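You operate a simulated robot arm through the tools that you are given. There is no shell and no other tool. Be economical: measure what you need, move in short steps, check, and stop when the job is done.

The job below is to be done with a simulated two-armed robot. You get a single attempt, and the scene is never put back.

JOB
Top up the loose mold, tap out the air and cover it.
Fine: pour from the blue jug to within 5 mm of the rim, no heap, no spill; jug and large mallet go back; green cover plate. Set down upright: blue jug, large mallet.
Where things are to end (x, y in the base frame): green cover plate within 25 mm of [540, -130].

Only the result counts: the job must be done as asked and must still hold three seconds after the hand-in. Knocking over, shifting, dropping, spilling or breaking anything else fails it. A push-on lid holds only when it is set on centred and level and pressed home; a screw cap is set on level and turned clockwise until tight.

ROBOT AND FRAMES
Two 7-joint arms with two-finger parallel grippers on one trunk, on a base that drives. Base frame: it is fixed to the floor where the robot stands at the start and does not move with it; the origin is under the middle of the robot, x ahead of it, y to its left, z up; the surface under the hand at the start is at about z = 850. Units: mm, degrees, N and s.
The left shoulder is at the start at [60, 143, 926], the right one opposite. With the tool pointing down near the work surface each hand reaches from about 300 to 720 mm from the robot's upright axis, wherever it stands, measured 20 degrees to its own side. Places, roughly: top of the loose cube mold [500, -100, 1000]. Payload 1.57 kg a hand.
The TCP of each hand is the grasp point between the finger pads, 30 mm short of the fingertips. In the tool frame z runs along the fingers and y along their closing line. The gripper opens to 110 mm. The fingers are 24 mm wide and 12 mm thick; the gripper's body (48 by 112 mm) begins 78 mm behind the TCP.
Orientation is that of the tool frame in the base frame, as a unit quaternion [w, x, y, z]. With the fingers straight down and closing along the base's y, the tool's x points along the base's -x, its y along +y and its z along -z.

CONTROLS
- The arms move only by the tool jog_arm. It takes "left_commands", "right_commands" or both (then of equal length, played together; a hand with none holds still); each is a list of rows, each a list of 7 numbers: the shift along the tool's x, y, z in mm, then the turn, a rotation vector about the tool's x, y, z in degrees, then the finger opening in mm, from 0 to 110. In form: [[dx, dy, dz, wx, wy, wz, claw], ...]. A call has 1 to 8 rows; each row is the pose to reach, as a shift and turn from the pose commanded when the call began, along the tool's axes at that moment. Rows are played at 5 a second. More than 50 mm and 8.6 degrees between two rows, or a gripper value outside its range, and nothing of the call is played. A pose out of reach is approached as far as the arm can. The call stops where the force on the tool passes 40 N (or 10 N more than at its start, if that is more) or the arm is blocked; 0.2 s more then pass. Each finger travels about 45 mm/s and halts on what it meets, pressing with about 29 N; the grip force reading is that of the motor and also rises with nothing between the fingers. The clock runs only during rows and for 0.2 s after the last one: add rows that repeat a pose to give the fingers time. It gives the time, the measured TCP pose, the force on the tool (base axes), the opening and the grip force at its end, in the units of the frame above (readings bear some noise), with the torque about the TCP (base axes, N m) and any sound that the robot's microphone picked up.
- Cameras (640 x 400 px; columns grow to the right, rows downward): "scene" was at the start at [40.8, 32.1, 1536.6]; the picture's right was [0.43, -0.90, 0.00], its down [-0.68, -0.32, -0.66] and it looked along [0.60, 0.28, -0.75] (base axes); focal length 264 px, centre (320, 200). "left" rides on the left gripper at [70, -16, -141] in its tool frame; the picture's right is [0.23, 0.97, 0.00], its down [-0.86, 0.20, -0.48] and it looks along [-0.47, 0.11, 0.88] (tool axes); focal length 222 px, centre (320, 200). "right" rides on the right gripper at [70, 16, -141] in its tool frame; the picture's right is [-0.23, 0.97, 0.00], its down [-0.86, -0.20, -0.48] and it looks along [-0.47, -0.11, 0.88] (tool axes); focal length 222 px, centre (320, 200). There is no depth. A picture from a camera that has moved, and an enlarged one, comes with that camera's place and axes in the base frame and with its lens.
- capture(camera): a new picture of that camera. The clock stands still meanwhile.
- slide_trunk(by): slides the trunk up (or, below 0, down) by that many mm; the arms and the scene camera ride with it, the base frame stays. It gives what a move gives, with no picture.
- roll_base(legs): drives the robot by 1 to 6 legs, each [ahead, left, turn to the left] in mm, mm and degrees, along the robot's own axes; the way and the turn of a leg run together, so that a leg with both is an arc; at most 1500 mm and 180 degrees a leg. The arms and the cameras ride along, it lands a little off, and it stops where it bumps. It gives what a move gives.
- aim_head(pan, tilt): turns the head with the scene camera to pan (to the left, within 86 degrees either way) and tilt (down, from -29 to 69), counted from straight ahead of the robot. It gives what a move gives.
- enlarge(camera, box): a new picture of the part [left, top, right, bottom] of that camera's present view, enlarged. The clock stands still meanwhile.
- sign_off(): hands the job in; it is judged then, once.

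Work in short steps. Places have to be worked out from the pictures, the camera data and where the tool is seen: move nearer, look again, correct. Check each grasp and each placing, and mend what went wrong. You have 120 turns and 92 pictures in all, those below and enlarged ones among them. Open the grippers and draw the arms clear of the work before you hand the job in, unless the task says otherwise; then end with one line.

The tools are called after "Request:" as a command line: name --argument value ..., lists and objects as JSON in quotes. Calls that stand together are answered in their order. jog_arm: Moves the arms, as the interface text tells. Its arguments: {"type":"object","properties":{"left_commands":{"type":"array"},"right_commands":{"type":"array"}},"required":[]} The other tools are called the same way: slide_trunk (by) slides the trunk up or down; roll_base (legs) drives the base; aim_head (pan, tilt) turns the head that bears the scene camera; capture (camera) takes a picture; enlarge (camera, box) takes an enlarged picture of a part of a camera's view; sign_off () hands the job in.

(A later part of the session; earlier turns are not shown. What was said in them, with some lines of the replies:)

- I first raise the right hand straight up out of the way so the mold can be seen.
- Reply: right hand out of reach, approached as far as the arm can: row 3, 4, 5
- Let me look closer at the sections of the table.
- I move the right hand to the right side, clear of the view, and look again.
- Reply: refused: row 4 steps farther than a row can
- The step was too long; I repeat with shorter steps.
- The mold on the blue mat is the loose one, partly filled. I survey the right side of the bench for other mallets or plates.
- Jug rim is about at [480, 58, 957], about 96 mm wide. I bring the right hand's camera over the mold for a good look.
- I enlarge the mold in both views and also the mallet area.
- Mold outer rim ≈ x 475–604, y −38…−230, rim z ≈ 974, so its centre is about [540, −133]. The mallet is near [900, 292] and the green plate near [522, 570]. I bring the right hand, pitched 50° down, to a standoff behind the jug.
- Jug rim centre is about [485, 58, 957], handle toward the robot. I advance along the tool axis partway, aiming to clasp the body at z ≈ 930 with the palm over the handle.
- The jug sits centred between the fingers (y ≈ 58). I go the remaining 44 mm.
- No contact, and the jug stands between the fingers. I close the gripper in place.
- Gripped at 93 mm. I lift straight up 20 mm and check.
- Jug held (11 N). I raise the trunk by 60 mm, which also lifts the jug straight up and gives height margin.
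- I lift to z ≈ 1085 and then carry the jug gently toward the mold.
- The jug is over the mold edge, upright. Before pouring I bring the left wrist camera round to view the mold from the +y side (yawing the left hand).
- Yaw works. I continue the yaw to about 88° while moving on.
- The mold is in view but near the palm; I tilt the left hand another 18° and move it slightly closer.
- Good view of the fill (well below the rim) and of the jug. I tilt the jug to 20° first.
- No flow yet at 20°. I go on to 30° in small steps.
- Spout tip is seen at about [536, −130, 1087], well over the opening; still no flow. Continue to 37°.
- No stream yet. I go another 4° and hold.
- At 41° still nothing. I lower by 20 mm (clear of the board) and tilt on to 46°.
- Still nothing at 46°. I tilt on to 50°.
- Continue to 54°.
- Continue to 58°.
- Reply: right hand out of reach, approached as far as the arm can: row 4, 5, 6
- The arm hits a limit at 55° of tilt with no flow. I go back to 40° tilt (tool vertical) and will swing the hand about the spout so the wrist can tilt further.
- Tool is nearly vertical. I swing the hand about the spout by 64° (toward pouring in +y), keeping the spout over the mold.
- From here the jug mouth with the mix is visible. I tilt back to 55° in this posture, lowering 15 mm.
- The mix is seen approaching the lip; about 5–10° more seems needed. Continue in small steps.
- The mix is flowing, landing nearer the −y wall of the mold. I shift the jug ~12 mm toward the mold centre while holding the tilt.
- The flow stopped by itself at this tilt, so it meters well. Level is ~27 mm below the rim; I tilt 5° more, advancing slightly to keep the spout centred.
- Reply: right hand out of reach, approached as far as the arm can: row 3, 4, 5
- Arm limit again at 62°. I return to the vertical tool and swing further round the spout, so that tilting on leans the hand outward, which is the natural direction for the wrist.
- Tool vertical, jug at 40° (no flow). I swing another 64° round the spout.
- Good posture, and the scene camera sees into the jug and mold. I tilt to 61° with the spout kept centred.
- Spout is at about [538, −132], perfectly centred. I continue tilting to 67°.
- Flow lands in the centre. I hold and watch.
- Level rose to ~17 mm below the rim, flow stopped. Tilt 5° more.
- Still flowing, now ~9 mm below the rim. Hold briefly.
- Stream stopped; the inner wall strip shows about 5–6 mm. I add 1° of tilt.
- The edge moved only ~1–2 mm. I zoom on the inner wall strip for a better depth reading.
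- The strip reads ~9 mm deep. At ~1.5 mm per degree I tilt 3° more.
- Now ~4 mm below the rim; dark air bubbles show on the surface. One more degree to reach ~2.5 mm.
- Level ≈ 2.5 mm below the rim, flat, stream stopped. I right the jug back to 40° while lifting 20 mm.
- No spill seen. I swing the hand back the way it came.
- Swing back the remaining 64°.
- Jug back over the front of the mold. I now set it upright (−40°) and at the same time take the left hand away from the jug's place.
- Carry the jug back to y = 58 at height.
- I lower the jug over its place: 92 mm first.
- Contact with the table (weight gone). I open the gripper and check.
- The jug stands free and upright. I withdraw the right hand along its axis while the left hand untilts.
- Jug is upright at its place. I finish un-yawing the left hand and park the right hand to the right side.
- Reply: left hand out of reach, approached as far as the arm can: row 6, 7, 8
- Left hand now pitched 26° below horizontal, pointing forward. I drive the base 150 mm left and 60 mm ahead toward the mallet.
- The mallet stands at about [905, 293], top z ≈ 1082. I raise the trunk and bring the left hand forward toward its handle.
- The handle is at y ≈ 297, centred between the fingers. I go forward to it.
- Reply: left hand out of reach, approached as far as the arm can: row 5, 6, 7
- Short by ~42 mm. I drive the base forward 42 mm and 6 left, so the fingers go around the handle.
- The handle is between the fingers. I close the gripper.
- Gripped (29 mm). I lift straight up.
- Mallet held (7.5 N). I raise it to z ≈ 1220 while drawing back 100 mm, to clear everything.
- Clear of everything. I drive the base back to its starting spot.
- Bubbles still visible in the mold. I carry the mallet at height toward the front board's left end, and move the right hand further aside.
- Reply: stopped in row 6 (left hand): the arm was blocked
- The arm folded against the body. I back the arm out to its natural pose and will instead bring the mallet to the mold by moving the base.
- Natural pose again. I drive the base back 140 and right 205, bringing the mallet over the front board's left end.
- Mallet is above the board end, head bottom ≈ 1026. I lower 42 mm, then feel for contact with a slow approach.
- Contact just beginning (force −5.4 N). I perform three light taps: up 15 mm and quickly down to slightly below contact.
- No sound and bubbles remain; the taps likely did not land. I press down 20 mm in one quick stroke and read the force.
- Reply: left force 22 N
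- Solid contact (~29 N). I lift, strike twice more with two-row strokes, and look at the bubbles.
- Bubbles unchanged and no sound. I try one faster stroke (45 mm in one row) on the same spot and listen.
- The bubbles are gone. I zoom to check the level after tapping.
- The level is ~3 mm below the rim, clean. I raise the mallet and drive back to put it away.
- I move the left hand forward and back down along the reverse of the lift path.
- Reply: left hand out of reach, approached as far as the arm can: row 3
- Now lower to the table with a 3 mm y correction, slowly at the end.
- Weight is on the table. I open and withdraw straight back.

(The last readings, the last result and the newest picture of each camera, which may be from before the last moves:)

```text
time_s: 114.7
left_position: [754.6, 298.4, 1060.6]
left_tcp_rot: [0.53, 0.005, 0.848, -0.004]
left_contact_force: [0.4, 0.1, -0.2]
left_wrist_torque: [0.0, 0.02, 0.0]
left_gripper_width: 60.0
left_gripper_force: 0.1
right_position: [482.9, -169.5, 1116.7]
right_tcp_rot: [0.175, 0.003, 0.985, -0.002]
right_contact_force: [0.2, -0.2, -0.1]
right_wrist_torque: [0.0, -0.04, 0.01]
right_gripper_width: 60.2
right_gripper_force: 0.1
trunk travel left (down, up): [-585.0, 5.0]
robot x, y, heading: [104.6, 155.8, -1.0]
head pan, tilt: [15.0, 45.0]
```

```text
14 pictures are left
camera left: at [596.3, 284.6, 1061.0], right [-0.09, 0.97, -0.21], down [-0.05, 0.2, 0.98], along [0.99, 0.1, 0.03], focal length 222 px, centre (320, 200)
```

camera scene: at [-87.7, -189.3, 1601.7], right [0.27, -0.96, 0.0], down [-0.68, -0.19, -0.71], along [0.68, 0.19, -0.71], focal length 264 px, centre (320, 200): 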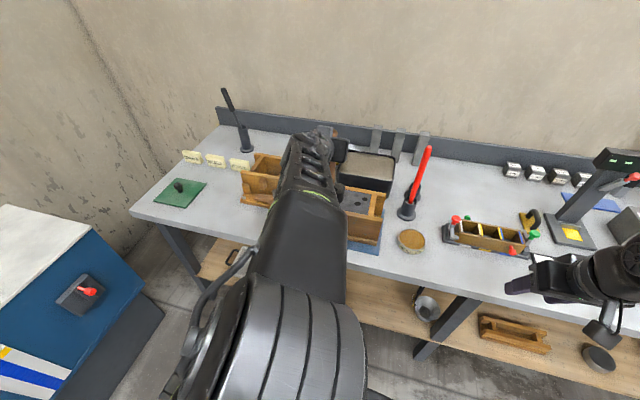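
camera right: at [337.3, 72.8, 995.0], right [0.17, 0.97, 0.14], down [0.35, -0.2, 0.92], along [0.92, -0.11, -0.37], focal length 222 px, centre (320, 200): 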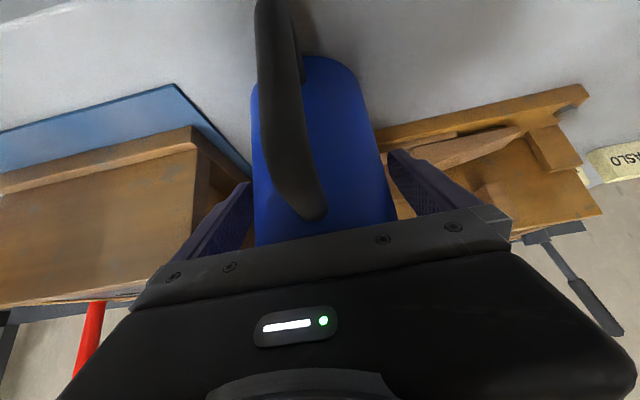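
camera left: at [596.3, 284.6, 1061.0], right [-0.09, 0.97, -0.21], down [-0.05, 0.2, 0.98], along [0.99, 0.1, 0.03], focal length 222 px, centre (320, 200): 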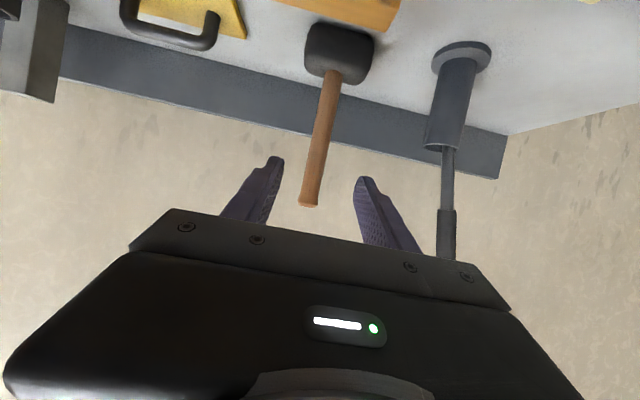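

Mallet stands upright at its place. Now the cover: I bring the left hand back, pointing down, toward the green plate.

Request:
jog_arm --left_commands '[[8, 16, -28, 0, 8, 0, 60], [16, 32, -56, 0, 16, 0, 60], [24, 49, -84, 0, 24, 0, 60], [32, 65, -112, 0, 32, 0, 60], [40, 81, -140, 0, 40, 0, 60], [49, 98, -168, 0, 48, 0, 60], [57, 114, -196, 0, 56, 0, 60], [65, 130, -224, 0, 64, 0, 60]]'

Request:
roll_base --legs '[[-70, 0, 1], [0, 100, 0]]'

Request:
capture --camera "left"

```text
time_s: 116.5
left_position: [530.3, 430.7, 1102.5]
left_tcp_rot: [-0.002, 0.007, 1.0, -0.001]
left_contact_force: [0.3, -0.6, 0.1]
left_wrist_torque: [-0.04, 0.03, -0.03]
left_gripper_width: 60.1
left_gripper_force: 0.0
right_position: [484.0, -168.9, 1115.5]
right_tcp_rot: [0.174, 0.003, 0.985, -0.003]
right_contact_force: [1.0, 0.0, 0.4]
right_wrist_torque: [-0.01, 0.0, 0.03]
right_gripper_width: 60.0
right_gripper_force: 0.1
trunk travel left (down, up): [-585.0, 5.0]
robot x, y, heading: [106.0, 156.6, -0.4]
head pan, tilt: [15.0, 45.0]
```

```text
time_s: 118.3
left_position: [455.2, 539.1, 1101.9]
left_tcp_rot: [0.0, -0.003, 1.0, -0.001]
left_contact_force: [0.8, 0.6, 0.1]
left_wrist_torque: [-0.02, 0.0, -0.02]
left_gripper_width: 60.2
left_gripper_force: 0.1
right_position: [418.2, -59.4, 1115.5]
right_tcp_rot: [0.174, -0.005, 0.985, 0.0]
right_contact_force: [0.0, -0.3, -0.6]
right_wrist_torque: [-0.06, 0.01, -0.03]
right_gripper_width: 60.3
right_gripper_force: 0.1
trunk travel left (down, up): [-585.0, 5.0]
robot x, y, heading: [33.7, 256.3, 0.3]
head pan, tilt: [15.0, 45.0]
```

```text
13 pictures are left
camera left: at [384.9, 523.6, 1242.8], right [-0.23, 0.97, 0.0], down [0.85, 0.2, 0.48], along [0.46, 0.11, -0.88], focal length 222 px, centre (320, 200)
```

left: 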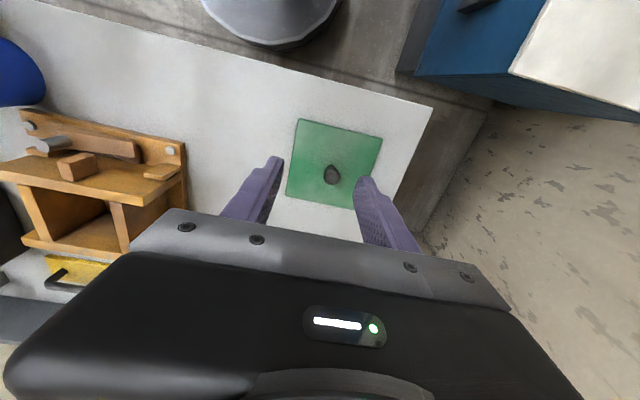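

The plate is axis-aligned, centre ≈ [517, 577], with the knob at its centre. I move above the knob.

Request:
jog_arm --left_commands '[[-12, 8, 15, 0, 0, 0, 60], [-25, 16, 35, 0, 0, 0, 60], [-38, 24, 60, 0, 0, 0, 60], [-50, 32, 85, 0, 0, 0, 60], [-61, 37, 110, 0, 0, 0, 60], [-61, 37, 135, 0, 0, 0, 60], [-61, 37, 160, 0, 0, 0, 60], [-61, 37, 165, 0, 0, 0, 60]]'

Request:
capture --camera "left"

```text
time_s: 120.1
left_position: [515.5, 577.7, 935.8]
left_tcp_rot: [0.0, -0.003, 1.0, -0.001]
left_contact_force: [0.1, 0.0, -0.2]
left_wrist_torque: [0.01, 0.02, 0.02]
left_gripper_width: 60.1
left_gripper_force: 0.1
right_position: [419.0, -61.5, 1117.5]
right_tcp_rot: [0.173, -0.005, 0.985, 0.0]
right_contact_force: [-0.6, -0.2, -0.1]
right_wrist_torque: [0.03, -0.04, -0.01]
right_gripper_width: 60.0
right_gripper_force: 0.1
trunk travel left (down, up): [-585.0, 5.0]
robot x, y, heading: [32.9, 257.9, 0.3]
head pan, tilt: [15.0, 45.0]
```

```text
12 pictures are left
camera left: at [445.2, 561.1, 1077.2], right [-0.23, 0.97, 0.0], down [0.85, 0.2, 0.48], along [0.47, 0.11, -0.88], focal length 222 px, centre (320, 200)
```

left: 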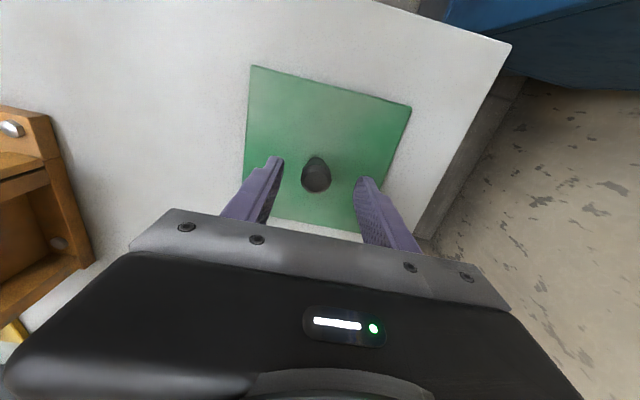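

Knob top is at about [521, 575]. I descend to z ≈ 893 with that correction and close.

Request:
jog_arm --left_commands '[[-4, -2, 11, 0, 0, 0, 60], [-4, -2, 22, 0, 0, 0, 60], [-4, -2, 33, 0, 0, 0, 60], [-4, -2, 42, 0, 0, 0, 60], [-4, -2, 42, 0, 0, 0, 40], [-4, -2, 42, 0, 0, 0, 20], [-4, -2, 42, 0, 0, 0, 8], [-4, -2, 42, 0, 0, 0, 8]]'

```text
time_s: 121.9
left_position: [519.5, 573.1, 893.2]
left_tcp_rot: [-0.001, -0.001, 1.0, 0.0]
left_contact_force: [0.1, 0.8, 0.6]
left_wrist_torque: [-0.01, -0.05, 0.05]
left_gripper_width: 27.3
left_gripper_force: 29.6
right_position: [418.2, -61.2, 1116.1]
right_tcp_rot: [0.173, -0.005, 0.985, 0.0]
right_contact_force: [0.7, -0.4, 1.2]
right_wrist_torque: [0.01, -0.02, 0.0]
right_gripper_width: 59.9
right_gripper_force: 0.0
trunk travel left (down, up): [-585.0, 5.0]
robot x, y, heading: [33.6, 256.3, 0.3]
head pan, tilt: [15.0, 45.0]
```

Knob gripped (27 mm). I lift the plate.

Request:
jog_arm --left_commands '[[0, 0, -15, 0, 0, 0, 8], [0, 0, -35, 0, 0, 0, 8], [0, 0, -60, 0, 0, 0, 8], [0, 0, -85, 0, 0, 0, 8], [0, 0, -110, 0, 0, 0, 8], [0, 0, -135, 0, 0, 0, 8], [0, 0, -160, 0, 0, 0, 8], [0, 0, -185, 0, 0, 0, 8]]'

Request:
capture --camera "left"

```text
time_s: 123.7
left_position: [520.9, 572.3, 1081.6]
left_tcp_rot: [0.0, 0.0, 1.0, -0.001]
left_contact_force: [-0.4, 0.1, -2.0]
left_wrist_torque: [-0.01, 0.04, -0.02]
left_gripper_width: 27.3
left_gripper_force: 29.1
right_position: [417.3, -61.3, 1116.1]
right_tcp_rot: [0.173, -0.005, 0.985, 0.0]
right_contact_force: [0.6, -0.3, -0.4]
right_wrist_torque: [0.01, -0.05, -0.01]
right_gripper_width: 60.1
right_gripper_force: 0.1
trunk travel left (down, up): [-585.0, 5.0]
robot x, y, heading: [35.0, 256.7, 0.2]
head pan, tilt: [15.0, 45.0]
```

```text
11 pictures are left
camera left: at [450.5, 557.7, 1222.7], right [-0.23, 0.97, 0.0], down [0.86, 0.2, 0.48], along [0.46, 0.11, -0.88], focal length 222 px, centre (320, 200)
```

left: 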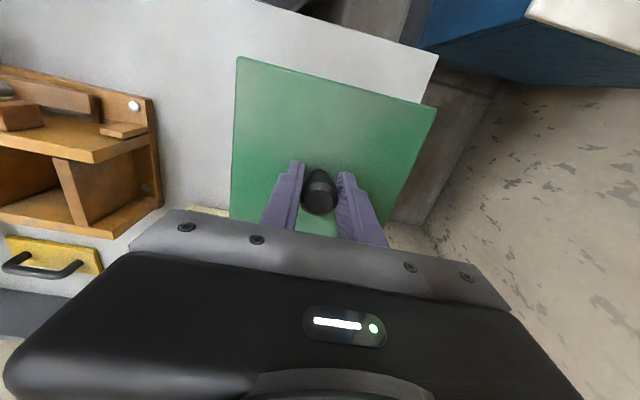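

Plate is level and centred in the grip. I bring both arms to compact poses, then drive right toward the mold.

Request:
jog_arm --left_commands '[[0, -15, -2, 0, 0, 0, 8], [0, -36, -5, 0, 0, 0, 8], [0, -57, -8, 0, 0, 0, 8], [0, -78, -10, 0, 0, 0, 8], [0, -99, -10, 0, 0, 0, 8], [0, -120, -10, 0, 0, 0, 8], [0, -141, -10, 0, 0, 0, 8], [0, -160, -10, 0, 0, 0, 8]]' --right_commands '[[0, 0, -10, 0, 0, 0, 60], [10, 10, -10, 0, 0, 0, 60], [20, 20, -10, 0, 0, 0, 60], [30, 30, -10, 0, 0, 0, 60], [40, 40, -10, 0, 0, 0, 60], [50, 50, -10, 0, 0, 0, 60], [60, 60, -10, 0, 0, 0, 60], [60, 60, -10, 0, 0, 0, 60]]'

Request:
roll_base --legs '[[0, -350, 0]]'

```text
time_s: 125.5
left_position: [523.2, 414.0, 1089.0]
left_tcp_rot: [0.0, 0.0, 1.0, 0.0]
left_contact_force: [0.2, -1.0, -3.2]
left_wrist_torque: [0.01, 0.01, -0.03]
left_gripper_width: 27.4
left_gripper_force: 29.2
right_position: [359.2, -2.1, 1103.1]
right_tcp_rot: [0.174, -0.005, 0.985, 0.0]
right_contact_force: [0.9, -0.1, -0.1]
right_wrist_torque: [0.02, -0.01, -0.04]
right_gripper_width: 59.9
right_gripper_force: 0.0
trunk travel left (down, up): [-585.0, 5.0]
robot x, y, heading: [33.1, 259.1, 0.2]
head pan, tilt: [15.0, 45.0]
```

```text
time_s: 127.7
left_position: [524.9, 68.4, 1088.2]
left_tcp_rot: [-0.001, -0.007, 1.0, 0.0]
left_contact_force: [0.4, -0.1, -2.2]
left_wrist_torque: [0.07, 0.02, 0.02]
left_gripper_width: 27.3
left_gripper_force: 28.7
right_position: [364.9, -349.9, 1104.2]
right_tcp_rot: [0.174, -0.011, 0.985, 0.001]
right_contact_force: [-0.6, 0.4, -0.4]
right_wrist_torque: [-0.01, 0.04, 0.01]
right_gripper_width: 60.1
right_gripper_force: 0.1
trunk travel left (down, up): [-585.0, 5.0]
robot x, y, heading: [37.3, -92.8, 0.9]
head pan, tilt: [15.0, 45.0]
```

Drive the remaining 198 mm right, correcting the heading.

Request:
roll_base --legs '[[0, -198, -0.9]]'

Request:
capture --camera "left"

Request:
capture --camera "scene"

```text
time_s: 129.3
left_position: [529.9, -142.1, 1088.3]
left_tcp_rot: [-0.001, 0.005, 1.0, 0.0]
left_contact_force: [0.4, 0.0, -2.3]
left_wrist_torque: [0.02, 0.05, 0.01]
left_gripper_width: 27.1
left_gripper_force: 29.6
right_position: [361.4, -557.1, 1104.2]
right_tcp_rot: [0.174, 0.0, 0.985, 0.0]
right_contact_force: [-0.1, -0.2, -0.4]
right_wrist_torque: [0.04, 0.01, 0.03]
right_gripper_width: 59.9
right_gripper_force: 0.0
trunk travel left (down, up): [-585.0, 5.0]
robot x, y, heading: [36.7, -289.2, -0.3]
head pan, tilt: [15.0, 45.0]
```

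```text
10 pictures are left
camera left: at [459.8, -157.7, 1230.0], right [-0.22, 0.98, 0.0], down [0.86, 0.19, 0.48], along [0.47, 0.1, -0.88], focal length 222 px, centre (320, 200)
```

left: 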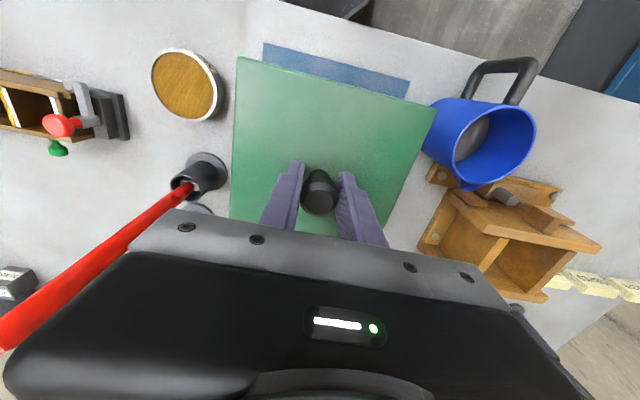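

```text
9 pictures are left
camera scene: at [88.2, -276.5, 1601.8], right [0.25, -0.97, 0.0], down [-0.68, -0.18, -0.71], along [0.68, 0.18, -0.71], focal length 264 px, centre (320, 200)
```

scene: 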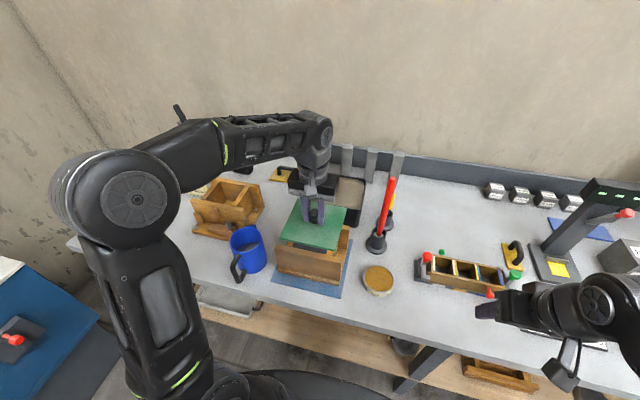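

Plate hovers over the mold. I align to [540, −131] and lower to z ≈ 1030.

Request:
jog_arm --left_commands '[[-5, 6, 0, 0, 0, 0, 8], [-10, 11, 10, 0, 0, 0, 8], [-10, 11, 25, 0, 0, 0, 8], [-10, 11, 40, 0, 0, 0, 8], [-10, 11, 52, 0, 0, 0, 8], [-10, 11, 58, 0, 0, 0, 8]]'

Request:
enlarge --camera "scene" --box '[250, 180, 380, 310]'

```text
time_s: 130.7
left_position: [540.5, -131.3, 1030.1]
left_tcp_rot: [-0.001, 0.004, 1.0, -0.001]
left_contact_force: [0.6, -0.2, -2.8]
left_wrist_torque: [0.0, 0.0, 0.01]
left_gripper_width: 27.3
left_gripper_force: 29.2
right_position: [361.0, -555.8, 1104.5]
right_tcp_rot: [0.173, 0.0, 0.985, -0.001]
right_contact_force: [-0.6, 0.8, 0.1]
right_wrist_torque: [-0.01, 0.01, 0.0]
right_gripper_width: 60.0
right_gripper_force: 0.2
trunk travel left (down, up): [-585.0, 5.0]
robot x, y, heading: [35.5, -295.1, -0.5]
head pan, tilt: [15.0, 45.0]
```

```text
3.08 times, centred on (315, 245) of scene
camera zoom: at [88.2, -274.9, 1601.7], right [0.25, -0.97, 0.0], down [-0.68, -0.18, -0.71], along [0.68, 0.18, -0.71], focal length 813 px, centre (335, 62)
```

zoom: 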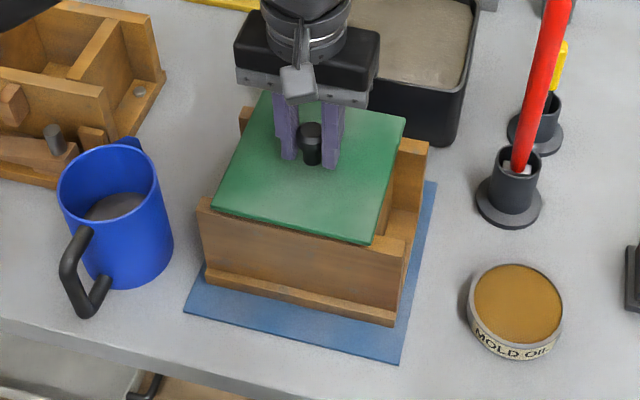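

Well aligned, ~13 mm above the rim. I lower slowly to contact.

Request:
jog_arm --left_commands '[[0, 0, 4, 0, 0, 0, 8], [0, 0, 7, 0, 0, 0, 8], [0, 0, 9, 0, 0, 0, 8], [0, 0, 11, 0, 0, 0, 8], [0, 0, 12.5, 0, 0, 0, 8], [0, 0, 14, 0, 0, 0, 8]]'

```text
time_s: 132.1
left_position: [540.1, -131.7, 1016.4]
left_tcp_rot: [-0.001, 0.005, 1.0, -0.002]
left_contact_force: [-0.3, 0.7, -2.0]
left_wrist_torque: [0.0, -0.01, 0.01]
left_gripper_width: 27.4
left_gripper_force: 28.8
right_position: [360.6, -555.0, 1103.5]
right_tcp_rot: [0.174, 0.0, 0.985, -0.002]
right_contact_force: [-0.5, 0.6, -0.1]
right_wrist_torque: [0.01, 0.04, 0.0]
right_gripper_width: 59.6
right_gripper_force: 0.0
trunk travel left (down, up): [-585.0, 5.0]
robot x, y, heading: [42.0, -294.1, -0.3]
head pan, tilt: [15.0, 45.0]
```

No contact yet; a few mm more.

Request:
jog_arm --left_commands '[[0, 0, 1, 0, 0, 0, 8], [0, 0, 2, 0, 0, 0, 8], [0, 0, 3, 0, 0, 0, 8], [0, 0, 3, 0, 0, 0, 8]]'

```text
time_s: 133.1
left_position: [540.9, -131.3, 1016.2]
left_tcp_rot: [0.003, 0.003, 1.0, -0.001]
left_contact_force: [5.6, 3.2, 23.7]
left_wrist_torque: [0.02, 0.32, 0.06]
left_gripper_width: 27.7
left_gripper_force: 29.1
right_position: [359.5, -556.6, 1105.3]
right_tcp_rot: [0.174, 0.0, 0.985, -0.001]
right_contact_force: [0.5, 0.1, -0.9]
right_wrist_torque: [0.02, 0.0, -0.02]
right_gripper_width: 60.0
right_gripper_force: 0.1
trunk travel left (down, up): [-585.0, 5.0]
robot x, y, heading: [38.6, -295.4, -0.3]
head pan, tilt: [15.0, 45.0]
```

Seated with ~26 N. I ease off the pressure, then open and look.

Request:
jog_arm --left_commands '[[0, 0, -2.4, 0, 0, 0, 8], [0, 0, -2.4, 0, 0, 0, 8], [0, 0, -2.4, 0, 0, 0, 34], [0, 0, -2.4, 0, 0, 0, 44], [0, 0, -2.4, 0, 0, 0, 56], [0, 0, -2.4, 0, 0, 0, 56]]'

Request:
jog_arm --left_commands '[[0, 0, -15, 0, 0, 0, 56], [0, 0, -35, 0, 0, 0, 56], [0, 0, -60, 0, 0, 0, 56], [0, 0, -85, 0, 0, 0, 56], [0, 0, -110, 0, 0, 0, 56], [10, 0, -120, 0, 0, 0, 56]]'

Request:
capture --camera "left"

Request:
enlarge --camera "scene" --box '[200, 150, 400, 310]'

```text
time_s: 134.5
left_position: [539.8, -131.5, 1015.3]
left_tcp_rot: [-0.001, 0.005, 1.0, -0.001]
left_contact_force: [0.1, -0.4, -0.2]
left_wrist_torque: [0.01, -0.01, 0.0]
left_gripper_width: 56.3
left_gripper_force: 0.0
right_position: [361.4, -555.0, 1103.6]
right_tcp_rot: [0.173, 0.0, 0.985, -0.001]
right_contact_force: [-1.2, 0.9, -0.7]
right_wrist_torque: [0.0, -0.02, 0.02]
right_gripper_width: 60.1
right_gripper_force: 0.1
trunk travel left (down, up): [-585.0, 5.0]
robot x, y, heading: [38.7, -291.9, -0.6]
head pan, tilt: [15.0, 45.0]
```

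```text
time_s: 135.9
left_position: [529.7, -130.5, 1138.0]
left_tcp_rot: [0.0, 0.004, 1.0, -0.002]
left_contact_force: [-0.1, 0.4, -1.1]
left_wrist_torque: [-0.01, -0.03, -0.02]
left_gripper_width: 55.7
left_gripper_force: 0.0
right_position: [360.5, -555.5, 1103.8]
right_tcp_rot: [0.174, 0.0, 0.985, -0.002]
right_contact_force: [0.0, 0.2, -0.3]
right_wrist_torque: [0.01, -0.04, -0.01]
right_gripper_width: 60.3
right_gripper_force: 0.0
trunk travel left (down, up): [-585.0, 5.0]
robot x, y, heading: [39.4, -294.3, -0.3]
head pan, tilt: [15.0, 45.0]
```

```text
7 pictures are left
camera left: at [459.9, -145.2, 1278.5], right [-0.22, 0.98, 0.0], down [0.86, 0.19, 0.48], along [0.47, 0.1, -0.88], focal length 222 px, centre (320, 200)
```

left: 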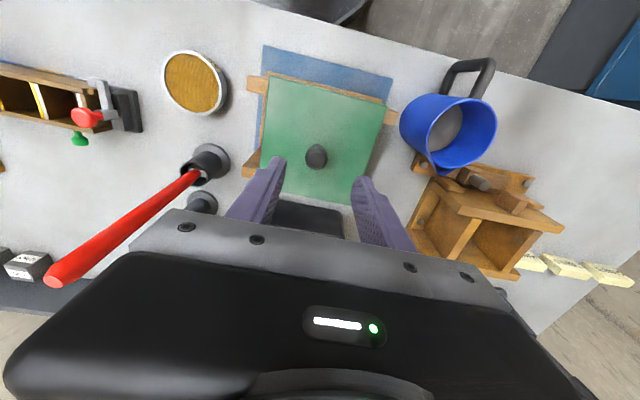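

```text
2.50 times, centred on (300, 230) of scene
camera zoom: at [87.4, -274.9, 1601.8], right [0.25, -0.97, 0.0], down [-0.68, -0.18, -0.71], along [0.68, 0.18, -0.71], focal length 661 px, centre (370, 125)
```

zoom: 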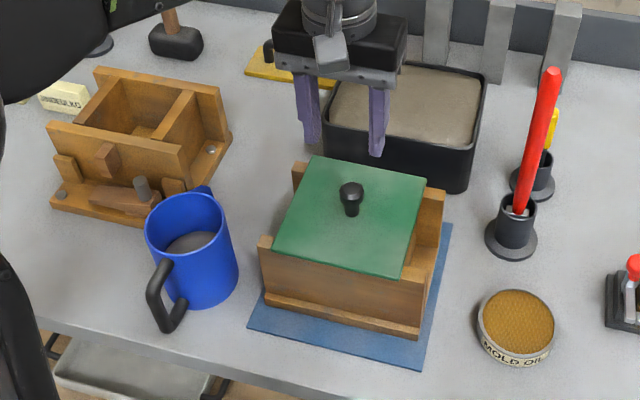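

The cover sits level on the mold; jug and mallet stand in their places. I draw back clear with the base and open the grippers.

Request:
roll_base --legs '[[-220, 0, 0]]'

Request:
capture --camera "scene"

```text
time_s: 137.6
left_position: [311.7, -129.9, 1137.2]
left_tcp_rot: [0.001, 0.005, 1.0, -0.001]
left_contact_force: [-0.2, -0.4, 0.3]
left_wrist_torque: [-0.01, -0.04, -0.01]
left_gripper_width: 55.9
left_gripper_force: 0.1
right_position: [141.6, -555.8, 1103.8]
right_tcp_rot: [0.175, 0.002, 0.985, -0.002]
right_contact_force: [0.5, 0.7, -0.5]
right_wrist_torque: [0.01, 0.0, 0.03]
right_gripper_width: 60.0
right_gripper_force: 0.1
trunk travel left (down, up): [-585.0, 5.0]
robot x, y, heading: [-181.1, -295.7, -0.5]
head pan, tilt: [15.0, 45.0]
```

```text
5 pictures are left
camera scene: at [-131.7, -273.7, 1601.8], right [0.25, -0.97, 0.0], down [-0.68, -0.18, -0.71], along [0.69, 0.18, -0.71], focal length 264 px, centre (320, 200)
```

scene: 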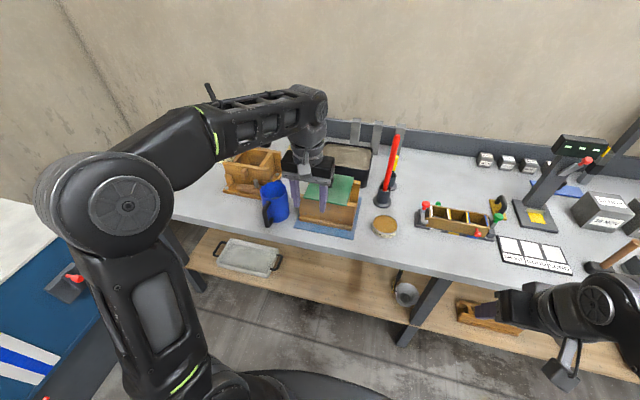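

Arms are clear and everything is standing; I hand the job in.

Request:
sign_off

```text
The job is handed in.
```

The loose mold is topped up to about 3 mm below the rim (read from the pictures), the air bubbles are tapped out with no spill seen, the green cover is seated at about [540, -131], and the blue jug and large mallet are back upright in their places.
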